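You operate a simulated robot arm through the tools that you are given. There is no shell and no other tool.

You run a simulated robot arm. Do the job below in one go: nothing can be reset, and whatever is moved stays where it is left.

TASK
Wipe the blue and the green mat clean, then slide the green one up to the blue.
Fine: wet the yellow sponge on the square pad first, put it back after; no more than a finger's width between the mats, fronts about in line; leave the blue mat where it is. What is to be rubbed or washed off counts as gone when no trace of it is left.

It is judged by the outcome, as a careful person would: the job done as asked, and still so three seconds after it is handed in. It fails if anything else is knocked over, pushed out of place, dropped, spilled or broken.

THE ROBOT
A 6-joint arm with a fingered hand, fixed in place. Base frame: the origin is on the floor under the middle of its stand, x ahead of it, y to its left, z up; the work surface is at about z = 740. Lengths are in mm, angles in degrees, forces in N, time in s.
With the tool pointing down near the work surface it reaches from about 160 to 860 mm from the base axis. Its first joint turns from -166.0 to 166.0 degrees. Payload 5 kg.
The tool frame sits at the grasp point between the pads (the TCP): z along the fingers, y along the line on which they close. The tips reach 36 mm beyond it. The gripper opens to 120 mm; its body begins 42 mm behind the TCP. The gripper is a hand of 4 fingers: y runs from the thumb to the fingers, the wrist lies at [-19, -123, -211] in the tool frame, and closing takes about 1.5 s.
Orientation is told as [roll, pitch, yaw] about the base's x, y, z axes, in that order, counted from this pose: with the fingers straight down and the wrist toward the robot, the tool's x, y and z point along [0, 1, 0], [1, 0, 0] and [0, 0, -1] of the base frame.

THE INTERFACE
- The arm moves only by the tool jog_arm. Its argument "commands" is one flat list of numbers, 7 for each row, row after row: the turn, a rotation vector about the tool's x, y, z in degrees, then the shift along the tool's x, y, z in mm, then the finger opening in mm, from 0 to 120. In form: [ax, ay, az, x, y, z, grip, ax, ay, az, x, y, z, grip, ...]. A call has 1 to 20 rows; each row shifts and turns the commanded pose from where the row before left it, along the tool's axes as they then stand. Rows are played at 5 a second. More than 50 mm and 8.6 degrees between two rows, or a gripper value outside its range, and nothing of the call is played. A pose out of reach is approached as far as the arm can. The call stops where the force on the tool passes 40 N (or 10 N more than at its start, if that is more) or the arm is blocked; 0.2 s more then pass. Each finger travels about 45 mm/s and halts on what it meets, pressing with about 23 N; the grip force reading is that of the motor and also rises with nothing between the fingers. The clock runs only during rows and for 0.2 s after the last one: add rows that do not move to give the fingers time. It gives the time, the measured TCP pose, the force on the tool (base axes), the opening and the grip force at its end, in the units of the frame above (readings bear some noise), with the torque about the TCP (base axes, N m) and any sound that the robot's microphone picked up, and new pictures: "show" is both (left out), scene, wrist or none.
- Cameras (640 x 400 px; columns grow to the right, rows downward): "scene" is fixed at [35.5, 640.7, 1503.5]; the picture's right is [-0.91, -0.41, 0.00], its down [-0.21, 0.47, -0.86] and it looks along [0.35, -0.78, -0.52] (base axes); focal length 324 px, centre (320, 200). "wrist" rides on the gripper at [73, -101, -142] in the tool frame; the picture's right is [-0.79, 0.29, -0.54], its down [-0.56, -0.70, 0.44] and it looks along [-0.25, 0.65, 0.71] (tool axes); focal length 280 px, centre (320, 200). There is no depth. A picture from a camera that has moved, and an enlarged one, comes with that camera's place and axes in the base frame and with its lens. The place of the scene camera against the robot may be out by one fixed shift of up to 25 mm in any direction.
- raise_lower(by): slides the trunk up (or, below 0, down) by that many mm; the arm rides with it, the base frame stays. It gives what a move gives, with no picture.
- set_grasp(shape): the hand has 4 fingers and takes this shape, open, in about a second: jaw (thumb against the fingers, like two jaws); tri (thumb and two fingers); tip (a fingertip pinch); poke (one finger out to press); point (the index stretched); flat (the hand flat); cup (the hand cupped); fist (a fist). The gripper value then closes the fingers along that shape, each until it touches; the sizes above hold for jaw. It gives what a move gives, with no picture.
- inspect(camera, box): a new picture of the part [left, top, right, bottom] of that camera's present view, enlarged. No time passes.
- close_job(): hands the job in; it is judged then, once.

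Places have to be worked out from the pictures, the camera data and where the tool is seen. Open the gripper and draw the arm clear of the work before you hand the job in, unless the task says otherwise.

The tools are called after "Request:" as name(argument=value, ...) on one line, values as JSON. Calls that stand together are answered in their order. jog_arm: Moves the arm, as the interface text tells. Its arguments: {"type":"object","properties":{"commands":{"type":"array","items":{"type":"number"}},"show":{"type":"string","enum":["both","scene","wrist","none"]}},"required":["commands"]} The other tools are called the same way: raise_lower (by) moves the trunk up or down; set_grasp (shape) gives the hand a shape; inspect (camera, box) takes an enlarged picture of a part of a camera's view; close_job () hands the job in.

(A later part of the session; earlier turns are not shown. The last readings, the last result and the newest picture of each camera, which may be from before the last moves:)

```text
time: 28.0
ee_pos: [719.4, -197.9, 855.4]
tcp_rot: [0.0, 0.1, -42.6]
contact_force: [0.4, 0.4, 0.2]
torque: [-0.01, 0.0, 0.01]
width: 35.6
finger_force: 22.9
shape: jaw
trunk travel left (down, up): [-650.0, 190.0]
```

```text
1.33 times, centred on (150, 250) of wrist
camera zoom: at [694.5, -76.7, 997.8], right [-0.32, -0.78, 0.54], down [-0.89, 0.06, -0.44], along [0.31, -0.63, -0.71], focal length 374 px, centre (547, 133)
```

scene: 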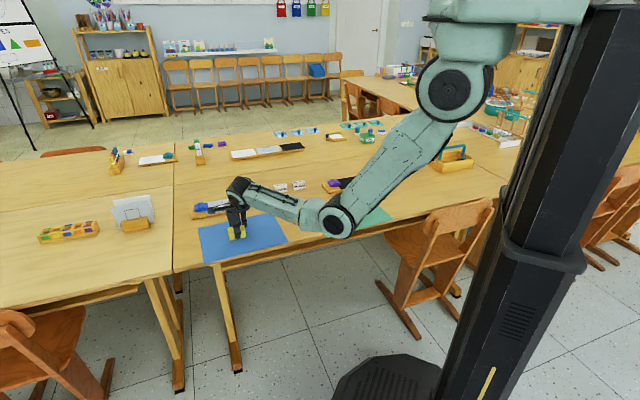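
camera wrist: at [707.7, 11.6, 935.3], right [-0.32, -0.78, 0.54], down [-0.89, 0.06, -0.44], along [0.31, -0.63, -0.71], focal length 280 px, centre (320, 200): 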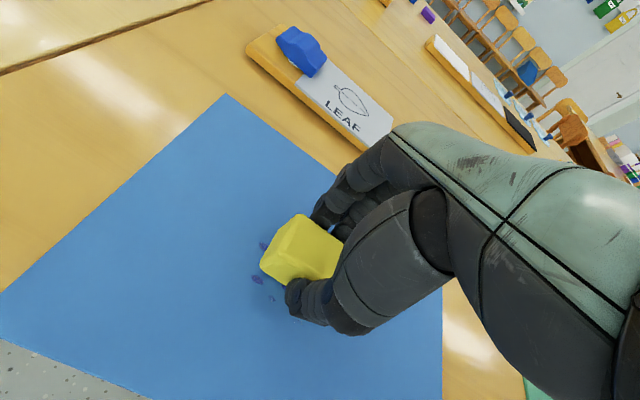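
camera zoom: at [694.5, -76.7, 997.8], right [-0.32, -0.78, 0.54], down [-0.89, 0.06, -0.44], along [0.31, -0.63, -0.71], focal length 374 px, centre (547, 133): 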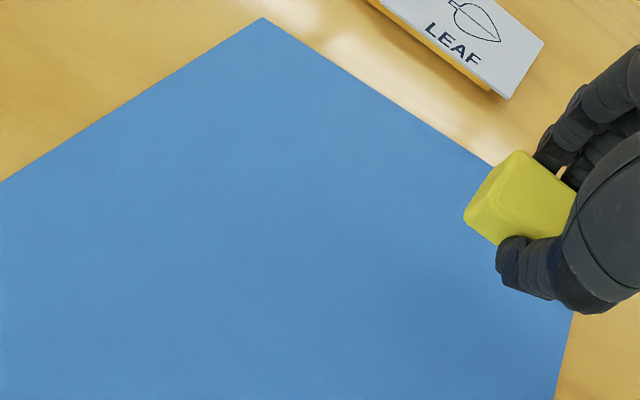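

The blue mat shows no trace. I carry the sponge at height to the green mat and stop beside its blots.

Request:
jog_arm(commands=[0, 0, 0, -43, -6.4, 0, 25, 0, 0, 0, -43, -6.4, 0, 25, 0, 0, 0, -43, -6.4, 0, 25, 0, 0, 0, -43, -6.4, 0, 25, 0, 0, 0, -43, -6.4, 0, 25, 0, 0, 0, -43, -6.4, 0, 25, 0, 0, 0, -43, -6.4, 0, 25, 0, 0, 0, -43, -6.4, 0, 25, 0, 0, 0, -43, -6.4, 0, 25, 0, 0, 0, -43, -6.4, 0, 25, 0, 0, 0, 0, 0, 0, 25, 0, 0, 0, 0, 0, 0, 25], show="both")

Request:
inspect(camera="wrist", box=[100, 180, 310, 350])

Request:
inspect(camera="scene", box=[295, 150, 405, 250])

```text
time: 30.6
ee_pos: [382.6, -470.3, 853.6]
tcp_rot: [-0.1, 0.0, -42.5]
contact_force: [-0.2, -0.1, 0.6]
torque: [-0.01, -0.01, 0.0]
width: 35.3
finger_force: 23.4
shape: jaw
trunk travel left (down, up): [-650.0, 190.0]
camera wrist: at [356.4, -349.0, 997.2], right [-0.32, -0.78, 0.54], down [-0.89, 0.06, -0.44], along [0.31, -0.63, -0.71], focal length 280 px, centre (320, 200)
```

scene: 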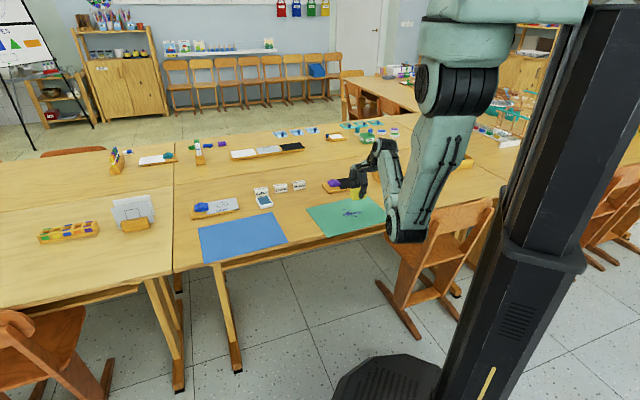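
wrist: 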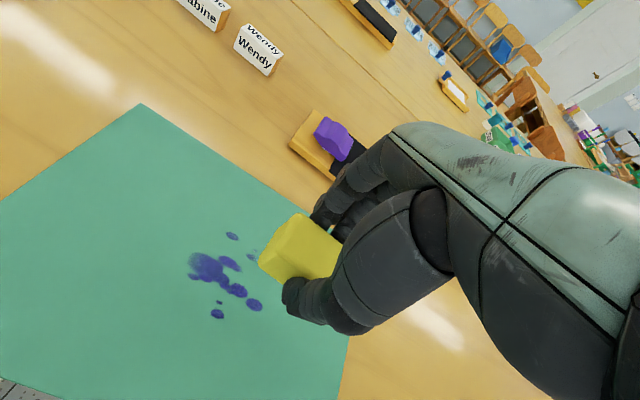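

```text
2.35 times, centred on (205, 265) of wrist
camera zoom: at [356.4, -349.0, 997.2], right [-0.32, -0.78, 0.54], down [-0.89, 0.06, -0.44], along [0.31, -0.63, -0.71], focal length 660 px, centre (591, 47)
```

zoom: 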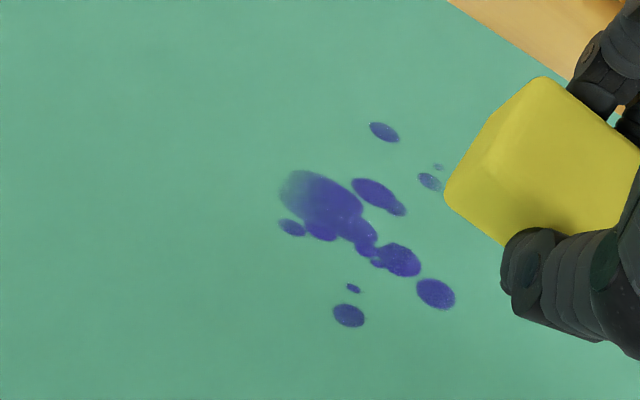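

```text
4.00 times, centred on (350, 200) of scene
camera zoom: at [35.5, 640.7, 1503.5], right [-0.91, -0.41, 0.0], down [-0.21, 0.47, -0.86], along [0.35, -0.78, -0.52], focal length 1298 px, centre (200, 200)
```

zoom: 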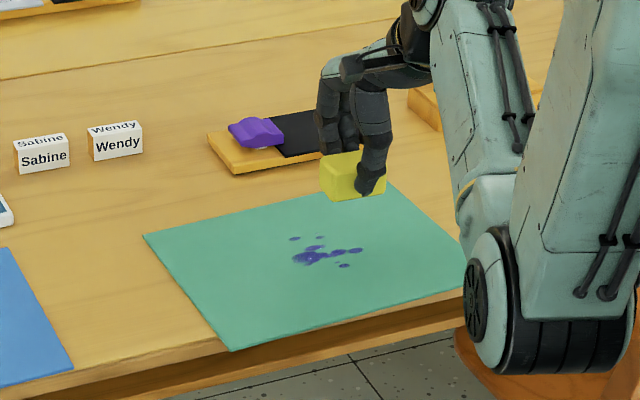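

Green blots span e1 -97 to -15 and e2 553 to 630, with the sponge just beside them. I lower onto them until light contact.

Request:
jog_arm(commands=[0, 0, 0, 4, -10, 0, 25, 0, 0, 0, 0, 0, 25, 25, 0, 0, 0, 0, 0, 25, 25, 0, 0, 0, 0, 0, 12, 25, 0, 0, 0, 0, 0, 2, 25, 0, 0, 0, 0, 0, 0, 25], show="none")

```text
time: 32.0
ee_pos: [378.3, -462.0, 792.7]
tcp_rot: [0.0, 0.0, -42.5]
contact_force: [-0.4, 1.2, 2.8]
torque: [0.04, 0.03, -0.05]
width: 35.7
finger_force: 22.5
shape: jaw
trunk travel left (down, up): [-650.0, 190.0]
```

The sponge is touching lightly with about 3 N. I press 1 mm more and rub back and forth along the table direction, then along a second line nearer the front.

Request:
jog_arm(commands=[0, 0, 0, 0, 0, 1, 25, 0, 0, 0, 14, 0, 0, 25, 0, 0, 0, 14, 0, 0, 25, 0, 0, 0, 14, 0, 0, 25, 0, 0, 0, 14, 0, 0, 25, 0, 0, 0, -14, 0, 0, 25, 0, 0, 0, -14, 0, 0, 25, 0, 0, 0, -14, 0, 0, 25, 0, 0, 0, -14, 0, 0, 25, 0, 0, 0, 14, 0, 0, 25, 0, 0, 0, 14, 0, 0, 25, 0, 0, 0, 14, 0, 0, 25, 0, 0, 0, 14, 0, 0, 25, 0, 0, 0, -14, 0, 0, 25, 0, 0, 0, -14, 0, 0, 25, 0, 0, 0, -14, 0, 0, 25, 0, 0, 0, -14, 0, 0, 25], show="wrist")

Request:
inspect(camera="scene", box=[295, 180, 405, 250])

```text
time: 35.6
ee_pos: [377.7, -461.3, 791.8]
tcp_rot: [0.0, 0.1, -42.5]
contact_force: [1.7, 3.5, 4.3]
torque: [0.07, -0.11, 0.04]
width: 35.6
finger_force: 22.7
shape: jaw
trunk travel left (down, up): [-650.0, 190.0]
camera wrist: at [351.7, -339.7, 934.9], right [-0.32, -0.78, 0.54], down [-0.89, 0.06, -0.44], along [0.31, -0.63, -0.71], focal length 280 px, centre (320, 200)
```

wrist: 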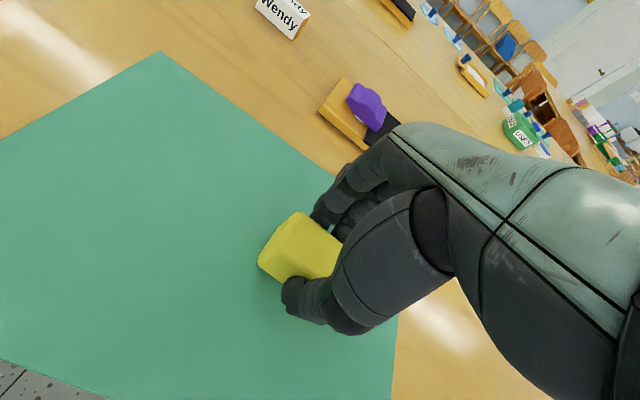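

```text
5.71 times, centred on (350, 215) of scene
camera zoom: at [35.5, 640.7, 1503.5], right [-0.91, -0.41, 0.0], down [-0.21, 0.47, -0.86], along [0.35, -0.78, -0.52], focal length 1854 px, centre (149, 114)
```

zoom: 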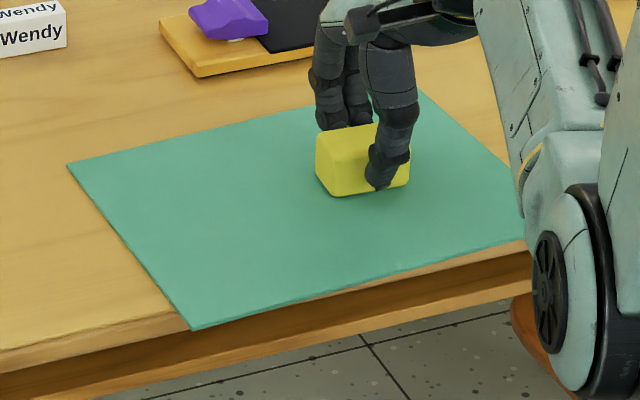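

The visible green surface is clean. I lift the sponge and move it aside to check the area underneath.

Request:
jog_arm(commands=[0, 0, 0, 0, 0, -15, 25, 0, 0, 0, 0, 0, -25, 25, 0, 0, 0, 0, 0, -30, 25, 0, 0, 0, -10, 40, 0, 25, 0, 0, 0, -10, 40, 0, 25, 0, 0, 0, 0, 0, 0, 25], show="both")

Request:
inspect(camera="scene", box=[300, 190, 400, 245])

Request:
inspect(camera="wrist", box=[120, 220, 340, 400])

```text
time: 37.0
ee_pos: [420.5, -528.7, 864.3]
tcp_rot: [0.0, 0.0, -42.5]
contact_force: [0.1, 0.0, -1.1]
torque: [-0.01, 0.03, -0.02]
width: 35.6
finger_force: 23.5
shape: jaw
trunk travel left (down, up): [-650.0, 190.0]
camera wrist: at [395.4, -407.9, 1006.5], right [-0.32, -0.78, 0.54], down [-0.89, 0.06, -0.44], along [0.31, -0.63, -0.71], focal length 280 px, centre (320, 200)
```

scene: 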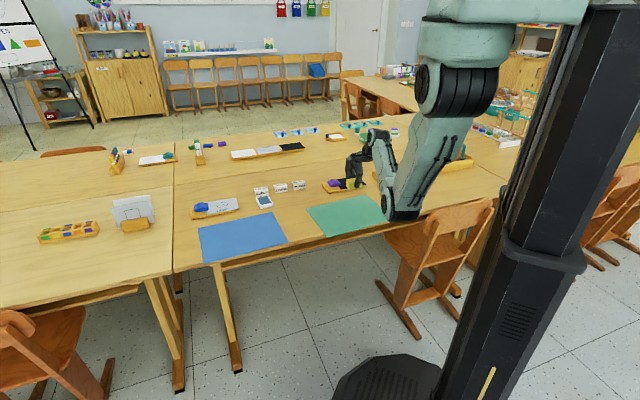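
wrist: 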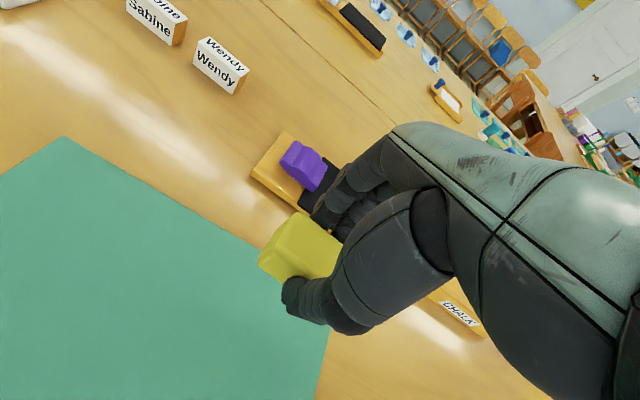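

```text
6.40 times, centred on (350, 218) of scene
camera zoom: at [35.5, 640.7, 1503.5], right [-0.91, -0.41, 0.0], down [-0.21, 0.47, -0.86], along [0.35, -0.78, -0.52], focal length 2077 px, centre (128, 88)
```

zoom: 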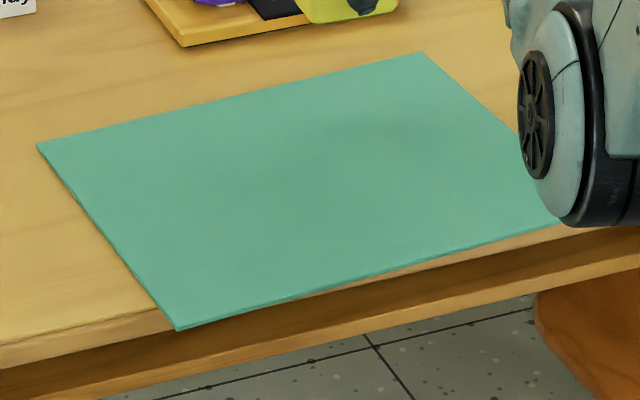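

```text
2.22 times, centred on (230, 310) of wrist
camera zoom: at [395.4, -407.9, 1006.5], right [-0.32, -0.78, 0.54], down [-0.89, 0.06, -0.44], along [0.31, -0.63, -0.71], focal length 623 px, centre (520, -44)
```

zoom: 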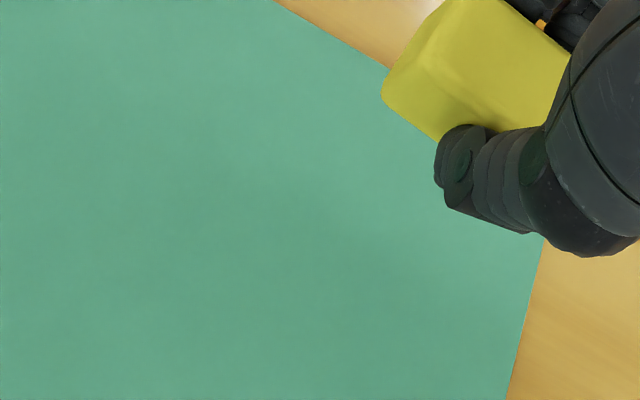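

Green is clean too. Now I carry the sponge back, first rising a bit and then moving to above its starting spot at (653, -452).

Request:
jog_arm(commands=[0, 0, 0, 0, 0, -25, 25, 0, 0, 0, 35.6, 20, 0, 25, 0, 0, 0, 35.6, 20, 0, 25, 0, 0, 0, 35.6, 20, 0, 25, 0, 0, 0, 35.6, 20, 0, 25, 0, 0, 0, 35.6, 20, 0, 25, 0, 0, 0, 35.6, 20, 0, 25, 0, 0, 0, 0, 0, 0, 25, 0, 0, 0, 0, 0, 0, 25], show="both")

```text
time: 39.0
ee_pos: [656.1, -455.4, 884.8]
tcp_rot: [0.0, 0.0, -42.5]
contact_force: [-0.3, 0.3, -0.4]
torque: [0.02, -0.01, -0.02]
width: 35.5
finger_force: 22.6
shape: jaw
trunk travel left (down, up): [-650.0, 190.0]
camera wrist: at [630.8, -333.4, 1028.6], right [-0.32, -0.78, 0.54], down [-0.89, 0.06, -0.44], along [0.31, -0.63, -0.71], focal length 280 px, centre (320, 200)
```

scene: 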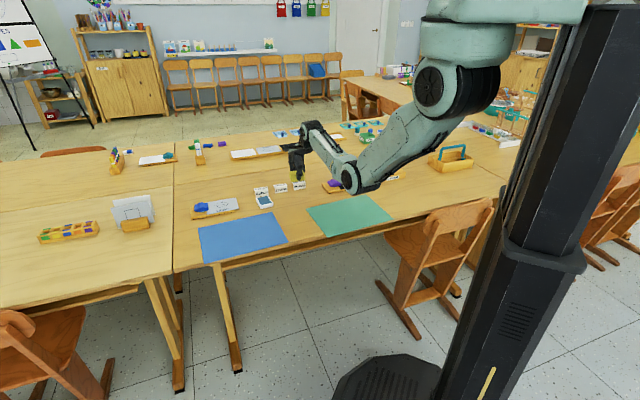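
wrist: 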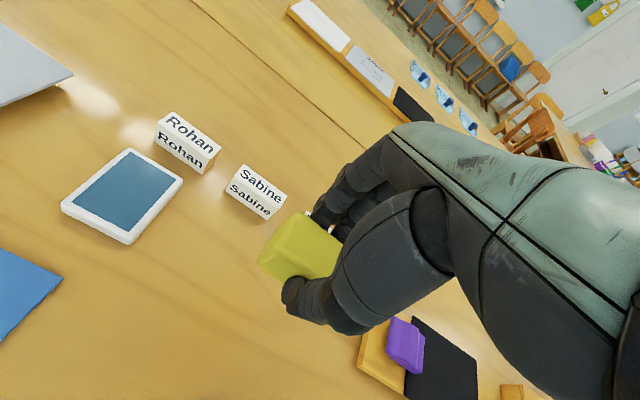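

The hand is about 4 mm too far back, so I correct that and lower to just above the table.

Request:
jog_arm(commands=[0, 0, 0, 0, -4, 0, 25, 0, 0, 0, 0, 0, 30, 25, 0, 0, 0, 0, 0, 30, 25, 0, 0, 0, 0, 0, 24, 25, 0, 0, 0, 0, 0, 6, 25, 0, 0, 0, 0, 0, 0, 25], show="wrist")

```text
time: 40.4
ee_pos: [653.9, -451.6, 795.6]
tcp_rot: [0.0, 0.1, -42.5]
contact_force: [0.0, -0.1, -0.1]
torque: [-0.02, 0.04, 0.0]
width: 35.4
finger_force: 22.9
shape: jaw
trunk travel left (down, up): [-650.0, 190.0]
camera wrist: at [627.5, -329.9, 938.1], right [-0.32, -0.78, 0.54], down [-0.89, 0.06, -0.44], along [0.31, -0.63, -0.71], focal length 280 px, centre (320, 200)
```

wrist: 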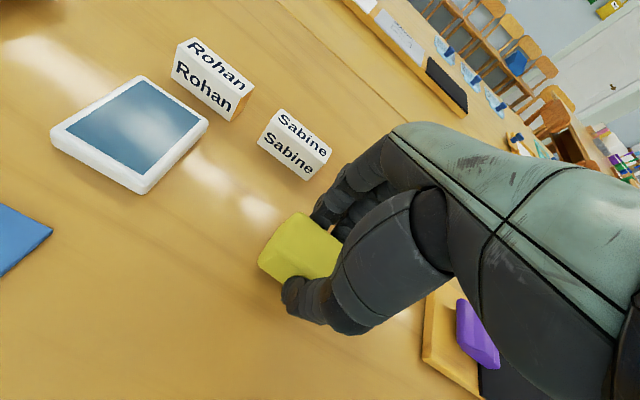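

The spot matches the starting picture. I lower the last few millimetres until the sponge touches.

Request:
jog_arm(commands=[0, 0, 0, 0, 0, 2, 25, 0, 0, 0, 0, 0, 1.5, 25, 0, 0, 0, 0, 0, 1.5, 25, 0, 0, 0, 0, 0, 0, 25], show="none")

```text
time: 41.4
ee_pos: [653.2, -451.7, 791.4]
tcp_rot: [0.0, -0.1, -42.5]
contact_force: [1.2, -0.3, -0.9]
torque: [0.01, -0.01, 0.02]
width: 35.5
finger_force: 22.6
shape: jaw
trunk travel left (down, up): [-650.0, 190.0]
```

Still no contact, so I go 2 mm lower in half-steps.

Request:
jog_arm(commands=[0, 0, 0, 0, 0, 1, 25, 0, 0, 0, 0, 0, 1, 25, 0, 0, 0, 0, 0, 0, 25], show="none")

```text
time: 42.2
ee_pos: [653.4, -451.3, 789.4]
tcp_rot: [0.0, 0.0, -42.5]
contact_force: [-0.8, -0.4, 0.5]
torque: [0.0, -0.04, -0.01]
width: 35.4
finger_force: 23.3
shape: jaw
trunk travel left (down, up): [-650.0, 190.0]
```

Request:
jog_arm(commands=[0, 0, 0, 0, 0, 1, 25, 0, 0, 0, 0, 0, 0.5, 25, 0, 0, 0, 0, 0, 0, 25], show="none")

```text
time: 43.0
ee_pos: [652.9, -452.1, 788.5]
tcp_rot: [0.0, 0.1, -42.5]
contact_force: [-0.2, 0.3, 0.2]
torque: [0.01, -0.05, 0.0]
width: 35.6
finger_force: 23.0
shape: jaw
trunk travel left (down, up): [-650.0, 190.0]
```

The height now equals the one at pick-up but there is still no load. I go 1.5 mm more and then check for contact.

Request:
jog_arm(commands=[0, 0, 0, 0, 0, 1, 25, 0, 0, 0, 0, 0, 0.5, 25, 0, 0, 0, 0, 0, 0, 25], show="none")

```text
time: 43.8
ee_pos: [653.9, -451.1, 788.4]
tcp_rot: [-0.1, -0.2, -42.5]
contact_force: [0.9, 0.0, 7.4]
torque: [0.03, -0.04, 0.0]
width: 35.5
finger_force: 22.9
shape: jaw
trunk travel left (down, up): [-650.0, 190.0]
```

The sponge now rests on the table with 7 N. I open the fingers gradually to 84 mm.

Request:
jog_arm(commands=[0, 0, 0, 0, 0, -0.7, 25, 0, 0, 0, 0, 0, 0, 40, 0, 0, 0, 0, 0, 0, 55, 0, 0, 0, 0, 0, 0, 70, 0, 0, 0, 0, 0, 0, 80, 0, 0, 0, 0, 0, 0, 80, 0, 0, 0, 0, 0, 0, 80], show="wrist")

Request:
inspect(camera="scene", box=[240, 140, 360, 220])

```text
time: 45.4
ee_pos: [654.1, -452.2, 787.8]
tcp_rot: [0.0, -0.1, -42.6]
contact_force: [0.5, 0.1, -0.6]
torque: [0.05, 0.0, 0.0]
width: 79.8
finger_force: 0.1
shape: jaw
trunk travel left (down, up): [-650.0, 190.0]
camera wrist: at [627.6, -330.4, 930.0], right [-0.32, -0.78, 0.54], down [-0.89, 0.06, -0.44], along [0.31, -0.63, -0.71], focal length 280 px, centre (320, 200)
```

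wrist: 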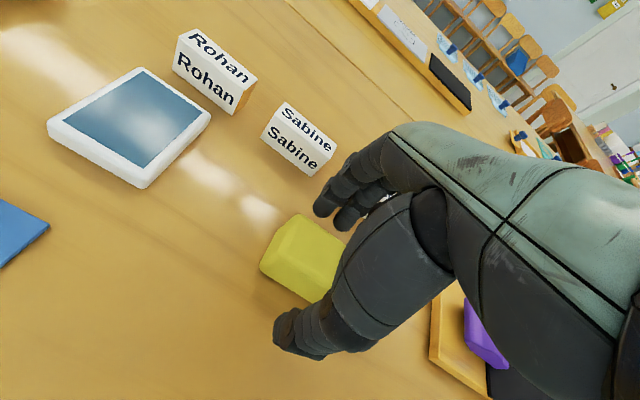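

```text
5.00 times, centred on (300, 180) of scene
camera zoom: at [35.5, 640.7, 1503.5], right [-0.91, -0.41, 0.0], down [-0.21, 0.47, -0.86], along [0.35, -0.78, -0.52], focal length 1622 px, centre (420, 300)
```

zoom: 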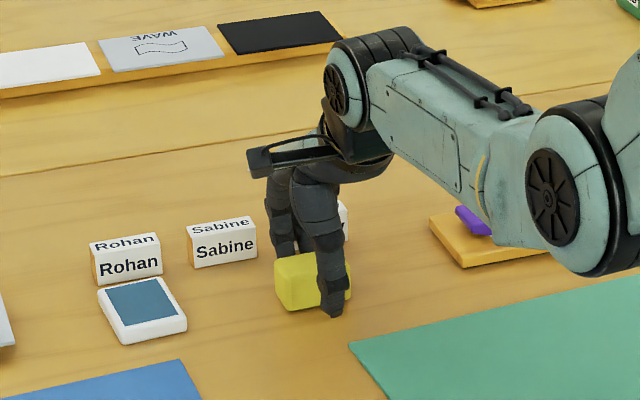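

The sponge stands where it was and is released. I lift straight up, away from it and the name blocks.

Request:
jog_arm(commands=[0, 0, 0, 0, 0, -20, 80, 0, 0, 0, 0, 0, -30, 80, 0, 0, 0, 0, 0, -40, 80, 0, 0, 0, 0, 0, -40, 80, 0, 0, 0, 0, 0, 0, 80], show="both")

Request:
inspect(camera="scene", box=[240, 170, 340, 230])

Request:
inspect(camera="scene", box=[180, 170, 420, 280])

```text
time: 46.6
ee_pos: [652.8, -449.8, 917.7]
tcp_rot: [0.1, 0.2, -42.5]
contact_force: [-1.2, -0.8, -0.5]
torque: [0.0, 0.0, -0.03]
width: 79.7
finger_force: 0.1
shape: jaw
trunk travel left (down, up): [-650.0, 190.0]
camera wrist: at [627.1, -328.4, 1060.6], right [-0.32, -0.78, 0.54], down [-0.9, 0.06, -0.44], along [0.31, -0.63, -0.71], focal length 280 px, centre (320, 200)
```

scene: 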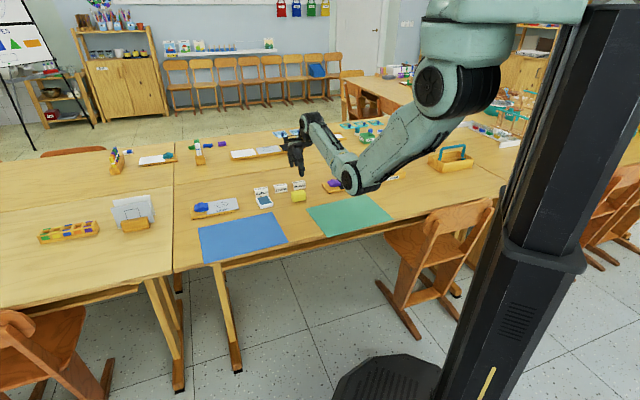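
wrist: 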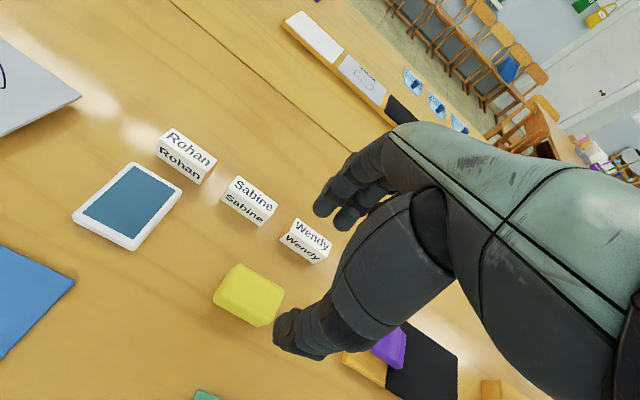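

```text
6.40 times, centred on (290, 200) of scene
camera zoom: at [35.5, 640.7, 1503.5], right [-0.91, -0.41, 0.0], down [-0.21, 0.47, -0.86], along [0.35, -0.78, -0.52], focal length 2077 px, centre (512, 200)
```

zoom: 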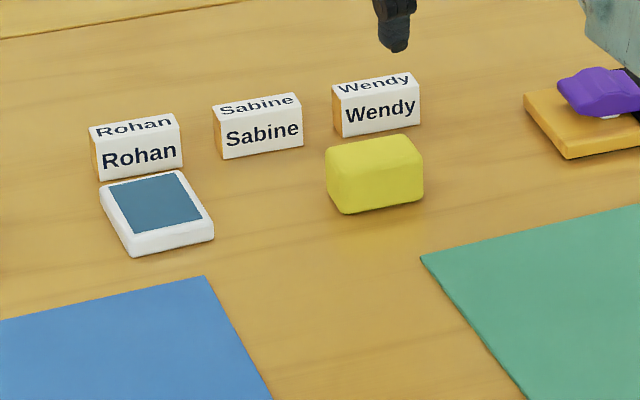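

```text
2.67 times, centred on (300, 225) of scene
camera zoom: at [35.5, 640.7, 1503.5], right [-0.91, -0.41, 0.0], down [-0.21, 0.47, -0.86], along [0.35, -0.78, -0.52], focal length 865 px, centre (373, 133)
```

zoom: 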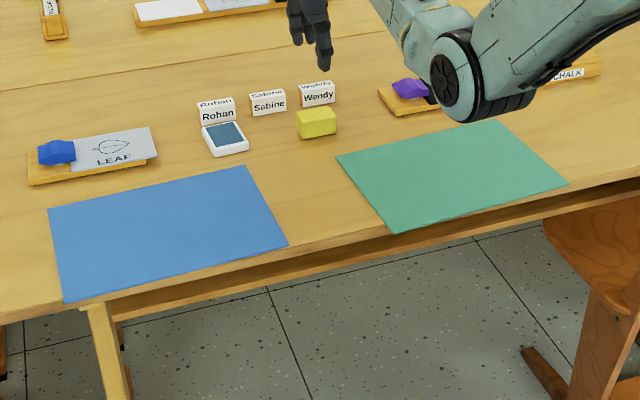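

Everything stands as at the start, with the sponge within about a millimetre of its place. The green mat has to go about 137 mm along and 34 mm back, turned by about 1.2°. I move over the green mat's centre and lower with a 50 mm opening to press and slide it with the fingertips.

Request:
jog_arm(commands=[0, 0, 0, -24.4, -33.8, 0, 50, 0, 0, 0, -24.4, -33.8, 0, 50, 0, 0, 0, -24.4, -33.8, 0, 50, 0, 0, 0, -24.4, -33.8, 0, 50, 0, 0, 0, -24.4, -33.8, 0, 50, 0, 0, 0, -24.4, -33.8, 0, 50, 0, 0, 0, 0, 0, 40, 50, 0, 0, 0, 0, 0, 40, 50, 0, 0, 0, 0, 0, 35, 50, 0, 0, 0, 0, 0, 10, 50, 0, 0, 0, 0, 0, 0, 50], show="both")

Request:
inspect(camera="scene", box=[295, 150, 405, 250])

```text
time: 49.0
ee_pos: [404.5, -422.0, 792.5]
tcp_rot: [0.1, 0.1, -42.5]
contact_force: [-0.3, -0.7, -0.1]
torque: [-0.05, 0.02, 0.03]
width: 50.2
finger_force: 0.0
shape: jaw
trunk travel left (down, up): [-650.0, 190.0]
camera wrist: at [378.2, -300.1, 935.2], right [-0.32, -0.78, 0.54], down [-0.89, 0.06, -0.44], along [0.31, -0.63, -0.71], focal length 280 px, centre (320, 200)
```

scene: 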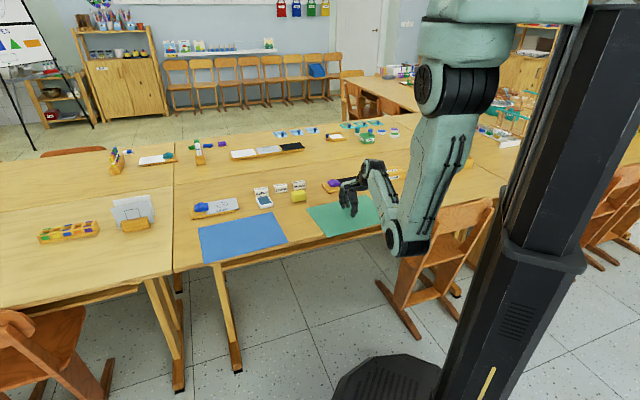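
wrist: 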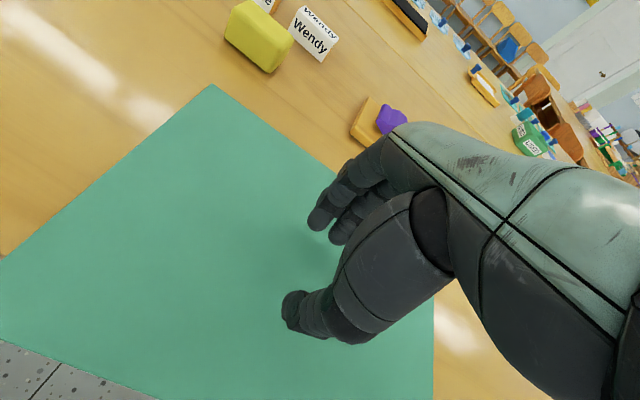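

```text
4.00 times, centred on (350, 200) of scene
camera zoom: at [35.5, 640.7, 1503.5], right [-0.91, -0.41, 0.0], down [-0.21, 0.47, -0.86], along [0.35, -0.78, -0.52], focal length 1298 px, centre (200, 200)
```

zoom: 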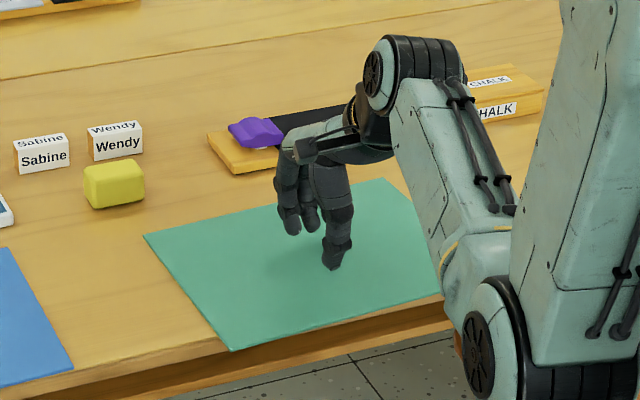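

The fingertips are about 13 mm above the mat's centre. I lower in small steps until they press.

Request:
jog_arm(commands=[0, 0, 0, 0, 0, 5, 50, 0, 0, 0, 0, 0, 4, 50, 0, 0, 0, 0, 0, 2, 50, 0, 0, 0, 0, 0, 1, 50, 0, 0, 0, 0, 0, 0, 50], show="none")

```text
time: 50.2
ee_pos: [403.9, -421.0, 781.7]
tcp_rot: [0.1, -0.2, -42.6]
contact_force: [0.1, 0.9, 8.6]
torque: [0.16, 0.11, -0.01]
width: 50.5
finger_force: 0.1
shape: jaw
trunk travel left (down, up): [-650.0, 190.0]
```

Contact is 8.6 N, and the torque shows that only the thumb touches, about 23 mm off the grasp point. I lift a little, shift so that the thumb is at the mat's centre, and press there.

Request:
jog_arm(commands=[0, 0, 0, 0, 0, -8, 50, 0, 0, 0, 0, 23, 0, 50, 0, 0, 0, 0, 0, 7, 50, 0, 0, 0, 0, 0, 1, 50, 0, 0, 0, 0, 0, 1, 50, 0, 0, 0, 0, 0, 0, 50], show="none")

```text
time: 51.6
ee_pos: [421.7, -437.8, 780.6]
tcp_rot: [0.0, -0.3, -42.5]
contact_force: [-0.1, -1.6, 17.5]
torque: [0.28, 0.21, -0.03]
width: 50.7
finger_force: 0.1
shape: jaw
trunk travel left (down, up): [-650.0, 190.0]
```

The thumb presses with 17.5 N at the mat's centre. I try a 20 mm slide along the table and look whether the mat follows.

Request:
jog_arm(commands=[0, 0, 0, 4, 0, 0, 50, 0, 0, 0, 4, 0, 0, 50, 0, 0, 0, 4, 0, 0, 50, 0, 0, 0, 4, 0, 0, 50, 0, 0, 0, 4, 0, 0, 50], show="wrist")

Request:
inspect(camera="scene", box=[295, 150, 405, 250])

```text
time: 52.8
ee_pos: [434.6, -424.0, 781.7]
tcp_rot: [-0.1, -0.2, -42.5]
contact_force: [-4.9, -7.0, 23.2]
torque: [-0.14, 0.39, 0.07]
width: 50.4
finger_force: 0.0
shape: jaw
trunk travel left (down, up): [-650.0, 190.0]
camera wrist: at [408.4, -302.0, 923.5], right [-0.32, -0.78, 0.54], down [-0.89, 0.06, -0.45], along [0.31, -0.63, -0.71], focal length 280 px, centre (320, 200)
```

wrist: 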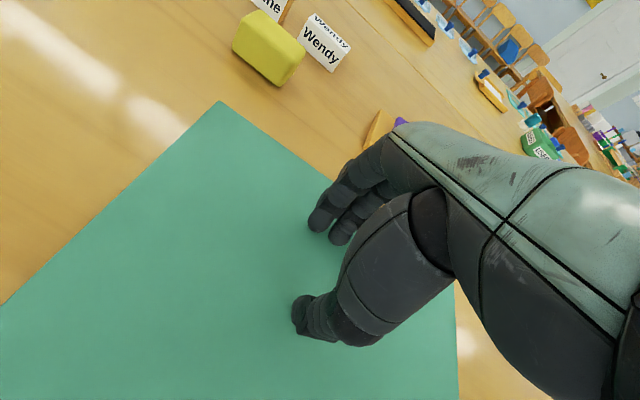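

```text
4.00 times, centred on (350, 200) of scene
camera zoom: at [35.5, 640.7, 1503.5], right [-0.91, -0.41, 0.0], down [-0.21, 0.47, -0.86], along [0.35, -0.78, -0.52], focal length 1298 px, centre (200, 200)
```

zoom: 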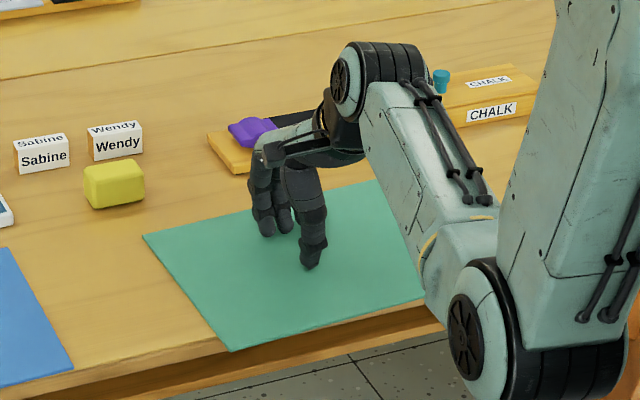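

The mat did not follow: the fingertip slides on it, at roughly 0.37 friction. So I will push it by its edges instead, since its front overhangs the table and can be pushed squarely from the front. First I lift off.

Request:
jog_arm(commands=[0, 0, 0, 0, 0, -10, 50, 0, 0, 0, 0, 0, -30, 50, 0, 0, 0, 0, 0, -40, 50, 0, 0, 0, 0, 0, 0, 50], show="both")

Request:
inspect(camera="scene", box=[250, 190, 400, 275])

Request:
inspect(camera="wrist", box=[0, 0, 300, 400])

```text
time: 53.8
ee_pos: [435.5, -423.5, 860.3]
tcp_rot: [0.1, 0.0, -42.5]
contact_force: [0.0, -0.1, 0.1]
torque: [-0.01, 0.02, -0.01]
width: 50.2
finger_force: 0.0
shape: jaw
trunk travel left (down, up): [-650.0, 190.0]
camera wrist: at [409.9, -302.4, 1002.2], right [-0.32, -0.78, 0.54], down [-0.9, 0.06, -0.44], along [0.31, -0.63, -0.72], focal length 280 px, centre (320, 200)
```

scene: 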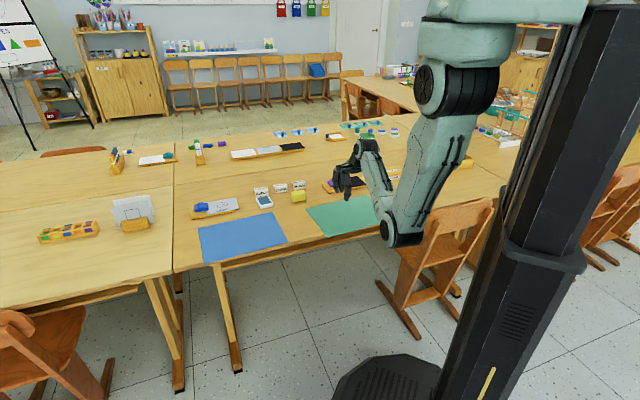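
wrist: 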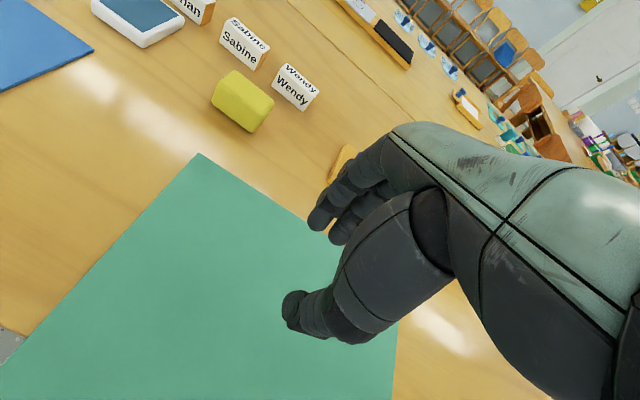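

```text
4.27 times, centred on (325, 232) of scene
camera zoom: at [35.5, 640.7, 1503.5], right [-0.91, -0.41, 0.0], down [-0.21, 0.47, -0.86], along [0.35, -0.78, -0.52], focal length 1384 px, centre (299, 61)
```

zoom: 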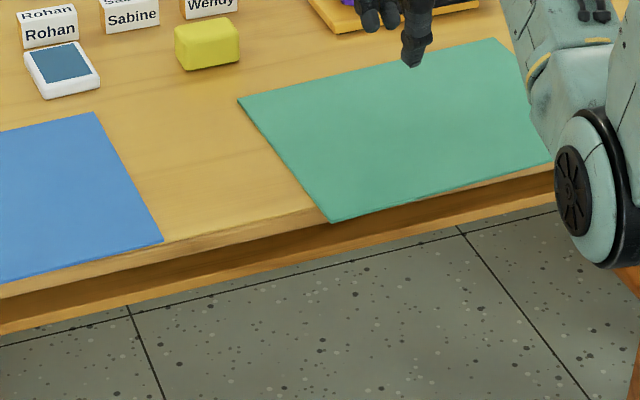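

```text
1.00 times, centred on (150, 200) of wrist (not enlarged: the box is as wide or as high as the picture)
camera zoom: at [409.9, -302.4, 1002.2], right [-0.32, -0.78, 0.54], down [-0.9, 0.06, -0.44], along [0.31, -0.63, -0.72], focal length 280 px, centre (490, 200)
```

zoom: 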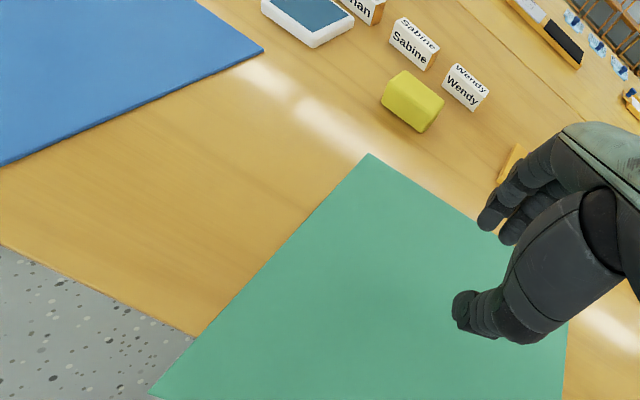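

The green front edge overhangs the table while the blue one lies a little inside it. I zoom in on both to measure the table edge and the mat thickness.

Request:
inspect(camera="scene", box=[270, 225, 350, 265])

Request:
inspect(camera="scene", box=[190, 240, 270, 280])

Request:
inspect(camera="wrist", box=[0, 260, 120, 400])

```text
8.00 times, centred on (310, 245) of scene
camera zoom: at [35.5, 640.7, 1503.5], right [-0.91, -0.41, 0.0], down [-0.21, 0.47, -0.86], along [0.35, -0.78, -0.52], focal length 2596 px, centre (400, -160)
```

zoom: 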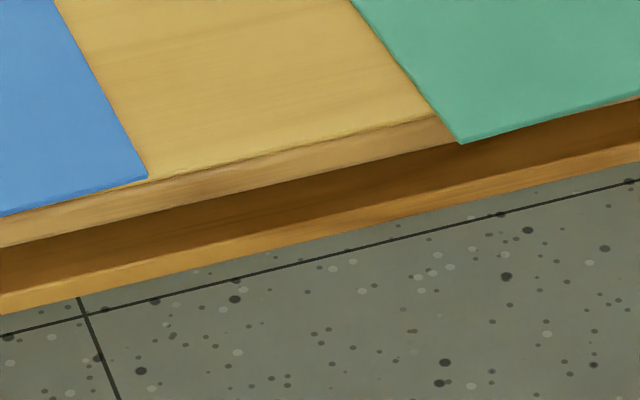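

```text
8.00 times, centred on (230, 260) of scene
camera zoom: at [35.5, 640.7, 1503.5], right [-0.91, -0.41, 0.0], down [-0.21, 0.47, -0.86], along [0.35, -0.78, -0.52], focal length 2596 px, centre (1040, -280)
```

zoom: 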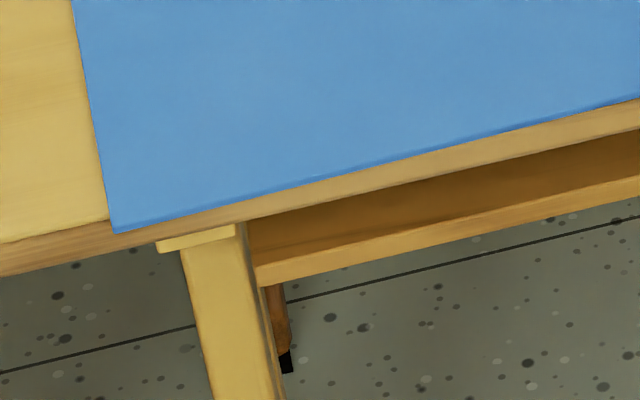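

```text
2.86 times, centred on (60, 330) of wrist
camera zoom: at [409.9, -302.4, 1002.2], right [-0.32, -0.78, 0.54], down [-0.9, 0.06, -0.44], along [0.31, -0.63, -0.72], focal length 801 px, centre (1063, -171)
```

zoom: 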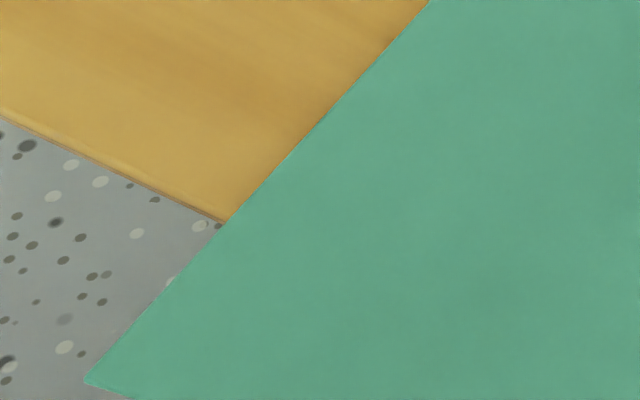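

The blue front lies right along the table's top edge, while the green one overhangs by about 30 mm. So I can push the green front with fingers reaching below table level, back to the table edge. I move to in front of the mat, staying above it.

Request:
jog_arm(commands=[0, 0, 0, -4, -34, 0, 50, 0, 0, 0, -3, -34, 0, 50, 0, 0, 0, -3, -34, 0, 50, 0, 0, 0, -3, -34, 0, 50, 0, 0, 0, -3, -34, 0, 50, 0, 0, 0, -3, -34, 0, 50, 0, 0, 0, 0, 0, 0, 50, 0, 0, 0, 0, 0, 0, 50], show="both")

Request:
inspect(camera="scene", box=[295, 130, 505, 280])

```text
time: 55.6
ee_pos: [271.5, -298.8, 858.2]
tcp_rot: [0.1, 0.0, -42.5]
contact_force: [0.4, 0.2, -0.1]
torque: [-0.02, -0.02, 0.04]
width: 50.4
finger_force: 0.1
shape: jaw
trunk travel left (down, up): [-650.0, 190.0]
camera wrist: at [245.2, -177.0, 1001.2], right [-0.32, -0.78, 0.54], down [-0.89, 0.06, -0.44], along [0.31, -0.63, -0.71], focal length 280 px, centre (320, 200)
```

scene: 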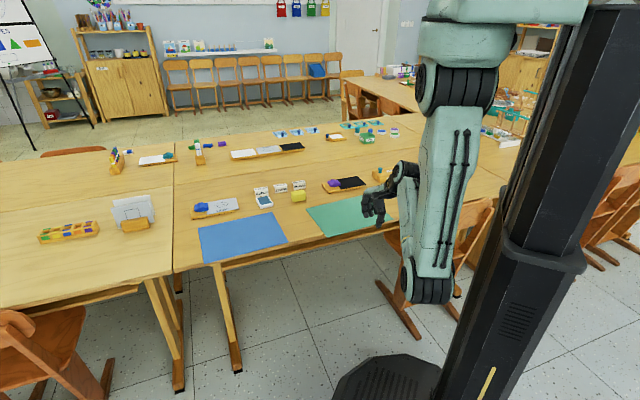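
wrist: 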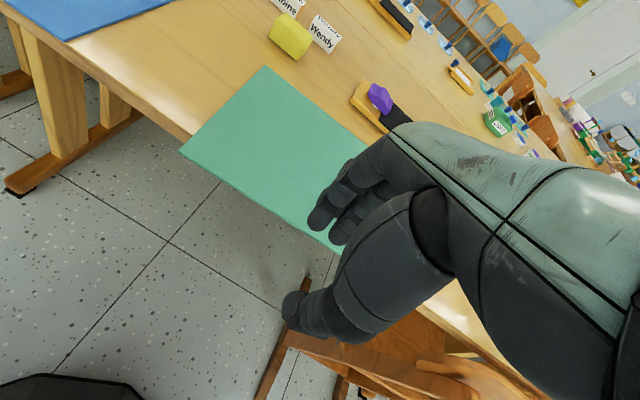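

```text
2.67 times, centred on (400, 205) of scene
camera zoom: at [35.5, 640.7, 1503.5], right [-0.91, -0.41, 0.0], down [-0.21, 0.47, -0.86], along [0.35, -0.78, -0.52], focal length 865 px, centre (107, 187)
```

zoom: 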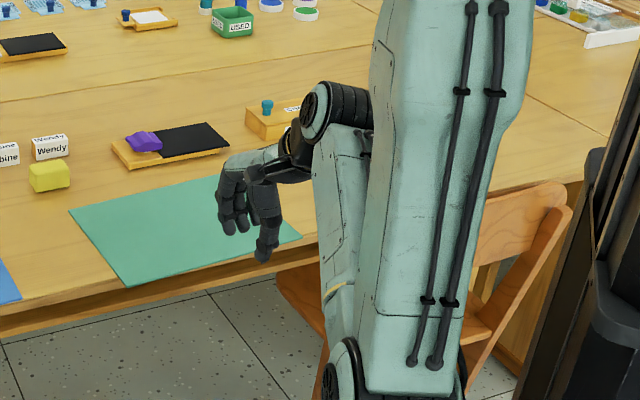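

The hand is in front of the mat and the arm hangs clear of the chair. I lower so the fingertips go below table level in front of the overhanging edge.

Request:
jog_arm(commands=[0, 0, 0, 0, 0, 25, 50, 0, 0, 0, 0, 0, 25, 50, 0, 0, 0, 0, 0, 25, 50, 0, 0, 0, 0, 0, 20, 50, 0, 0, 0, 0, 0, 0, 50, 0, 0, 0, 0, 0, 0, 50], show="both")

Request:
inspect(camera="scene", box=[300, 170, 420, 260])

Request:
inspect(camera="wrist", box=[180, 80, 400, 330])

```text
time: 57.0
ee_pos: [271.6, -299.6, 762.4]
tcp_rot: [0.0, 0.0, -42.3]
contact_force: [0.1, 0.1, 0.8]
torque: [-0.03, -0.01, 0.01]
width: 50.4
finger_force: 0.0
shape: jaw
trunk travel left (down, up): [-650.0, 190.0]
camera wrist: at [246.2, -178.4, 905.7], right [-0.32, -0.78, 0.54], down [-0.89, 0.06, -0.44], along [0.31, -0.63, -0.71], focal length 280 px, centre (320, 200)
```

scene: 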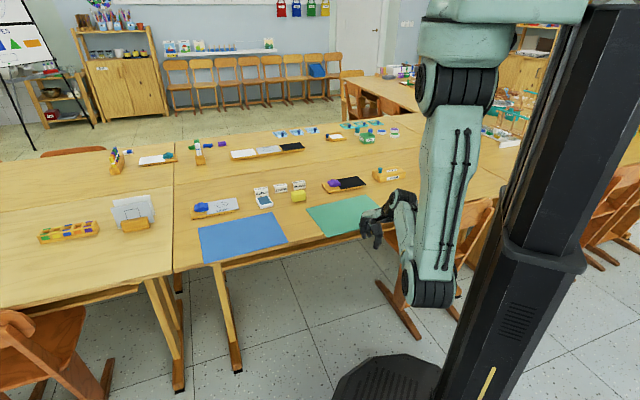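
wrist: 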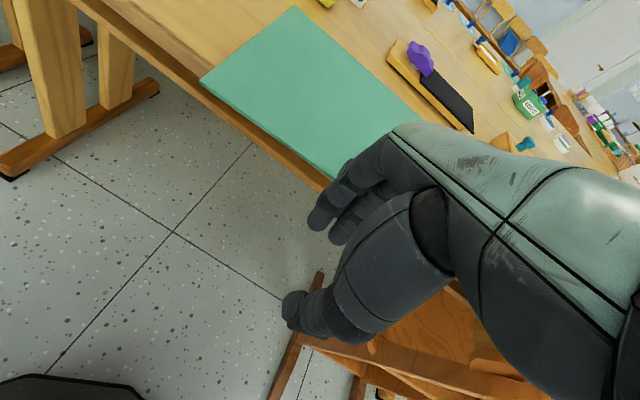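

```text
4.44 times, centred on (360, 215) of scene
camera zoom: at [35.5, 640.7, 1503.5], right [-0.91, -0.41, 0.0], down [-0.21, 0.47, -0.86], along [0.35, -0.78, -0.52], focal length 1442 px, centre (142, 133)
```

zoom: 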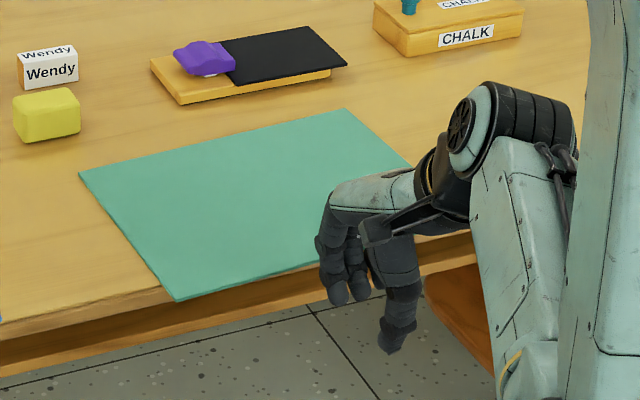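

```text
1.60 times, centred on (290, 205) of wrist
camera zoom: at [246.2, -178.4, 905.7], right [-0.32, -0.78, 0.54], down [-0.89, 0.06, -0.44], along [0.31, -0.63, -0.71], focal length 449 px, centre (368, 192)
```

zoom: 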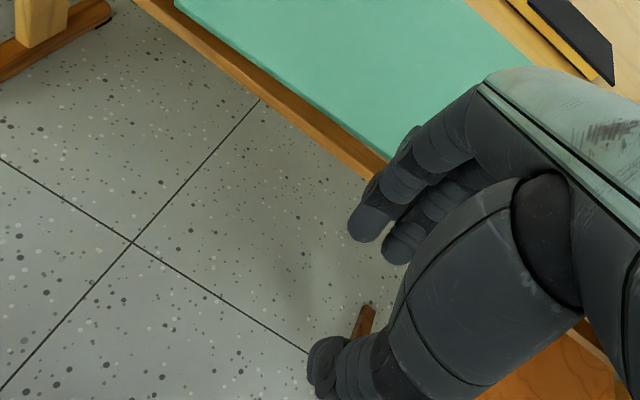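

The fingers hang in front of the overhanging edge, clear of everything. I move toward the mat in small steps to find contact.

Request:
jog_arm(commands=[0, 0, 0, 0, 5, 0, 50, 0, 0, 0, 0, 5, 0, 50, 0, 0, 0, 0, 5, 0, 50, 0, 0, 0, 0, 5, 0, 50, 0, 0, 0, 0, 0, 0, 50], show="none")

Request:
inspect(camera="scene", box=[300, 170, 420, 260])

Request:
inspect(camera="wrist", box=[180, 80, 400, 330])

```text
time: 58.2
ee_pos: [286.6, -313.3, 763.2]
tcp_rot: [0.0, 0.0, -42.6]
contact_force: [-0.4, 0.2, 0.7]
torque: [-0.04, -0.02, -0.04]
width: 49.8
finger_force: 0.1
shape: jaw
trunk travel left (down, up): [-650.0, 190.0]
```

```text
4.44 times, centred on (360, 215) of scene
camera zoom: at [35.5, 640.7, 1503.5], right [-0.91, -0.41, 0.0], down [-0.21, 0.47, -0.86], along [0.35, -0.78, -0.52], focal length 1442 px, centre (142, 133)
```

zoom: 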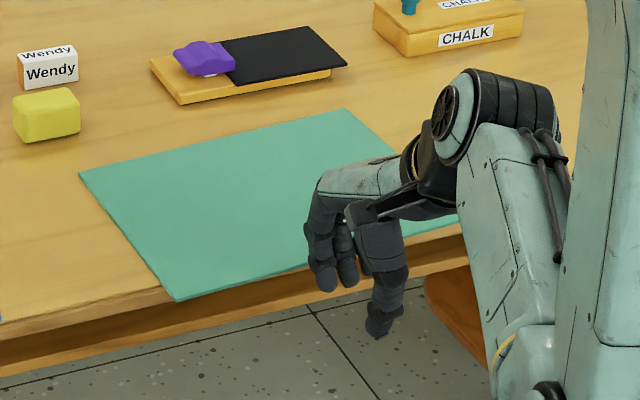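

```text
1.60 times, centred on (290, 205) of wrist
camera zoom: at [260.8, -191.6, 906.7], right [-0.32, -0.78, 0.54], down [-0.89, 0.06, -0.44], along [0.31, -0.63, -0.71], focal length 449 px, centre (368, 192)
```

zoom: 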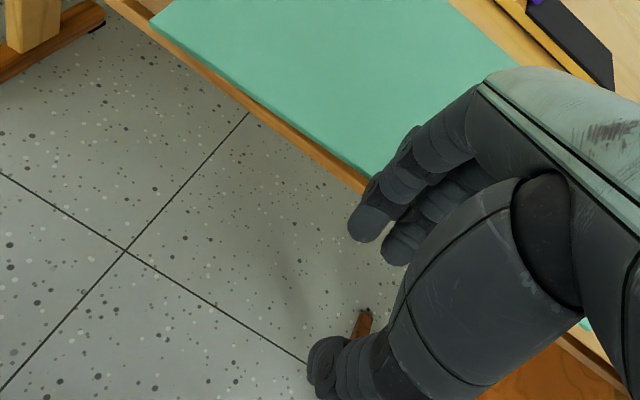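

No contact yet, but by my reckoning the finger backs are only some millimetres from the edge. I go on in 3 mm steps.

Request:
jog_arm(commands=[0, 0, 0, 0, 3, 0, 50, 0, 0, 0, 0, 3, 0, 50, 0, 0, 0, 0, 3, 0, 50, 0, 0, 0, 0, 3, 0, 50, 0, 0, 0, 0, 0, 0, 50], show="none")

Request:
inspect(camera="scene", box=[300, 170, 420, 260])

Request:
inspect(camera="wrist", box=[220, 80, 380, 250])

```text
time: 59.4
ee_pos: [294.3, -321.2, 764.0]
tcp_rot: [0.0, 0.0, -42.6]
contact_force: [-1.5, 0.7, 1.0]
torque: [-0.06, 0.03, 0.0]
width: 49.6
finger_force: 0.0
shape: jaw
trunk travel left (down, up): [-650.0, 190.0]
```

```text
4.44 times, centred on (360, 215) of scene
camera zoom: at [35.5, 640.7, 1503.5], right [-0.91, -0.41, 0.0], down [-0.21, 0.47, -0.86], along [0.35, -0.78, -0.52], focal length 1442 px, centre (142, 133)
```

zoom: 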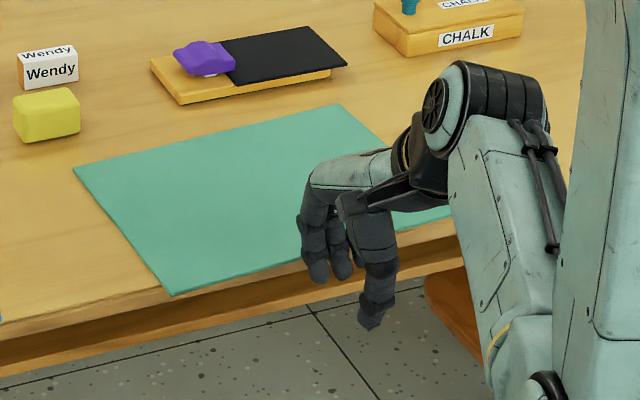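

```text
2.35 times, centred on (300, 165) of wrist
camera zoom: at [269.9, -199.5, 907.3], right [-0.32, -0.78, 0.54], down [-0.89, 0.06, -0.44], along [0.31, -0.63, -0.71], focal length 660 px, centre (367, 282)
```

zoom: 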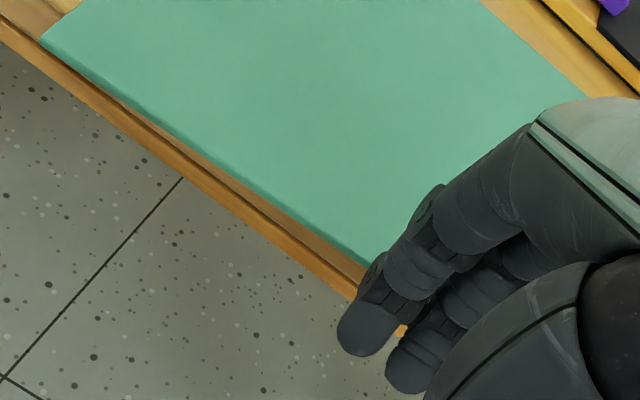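

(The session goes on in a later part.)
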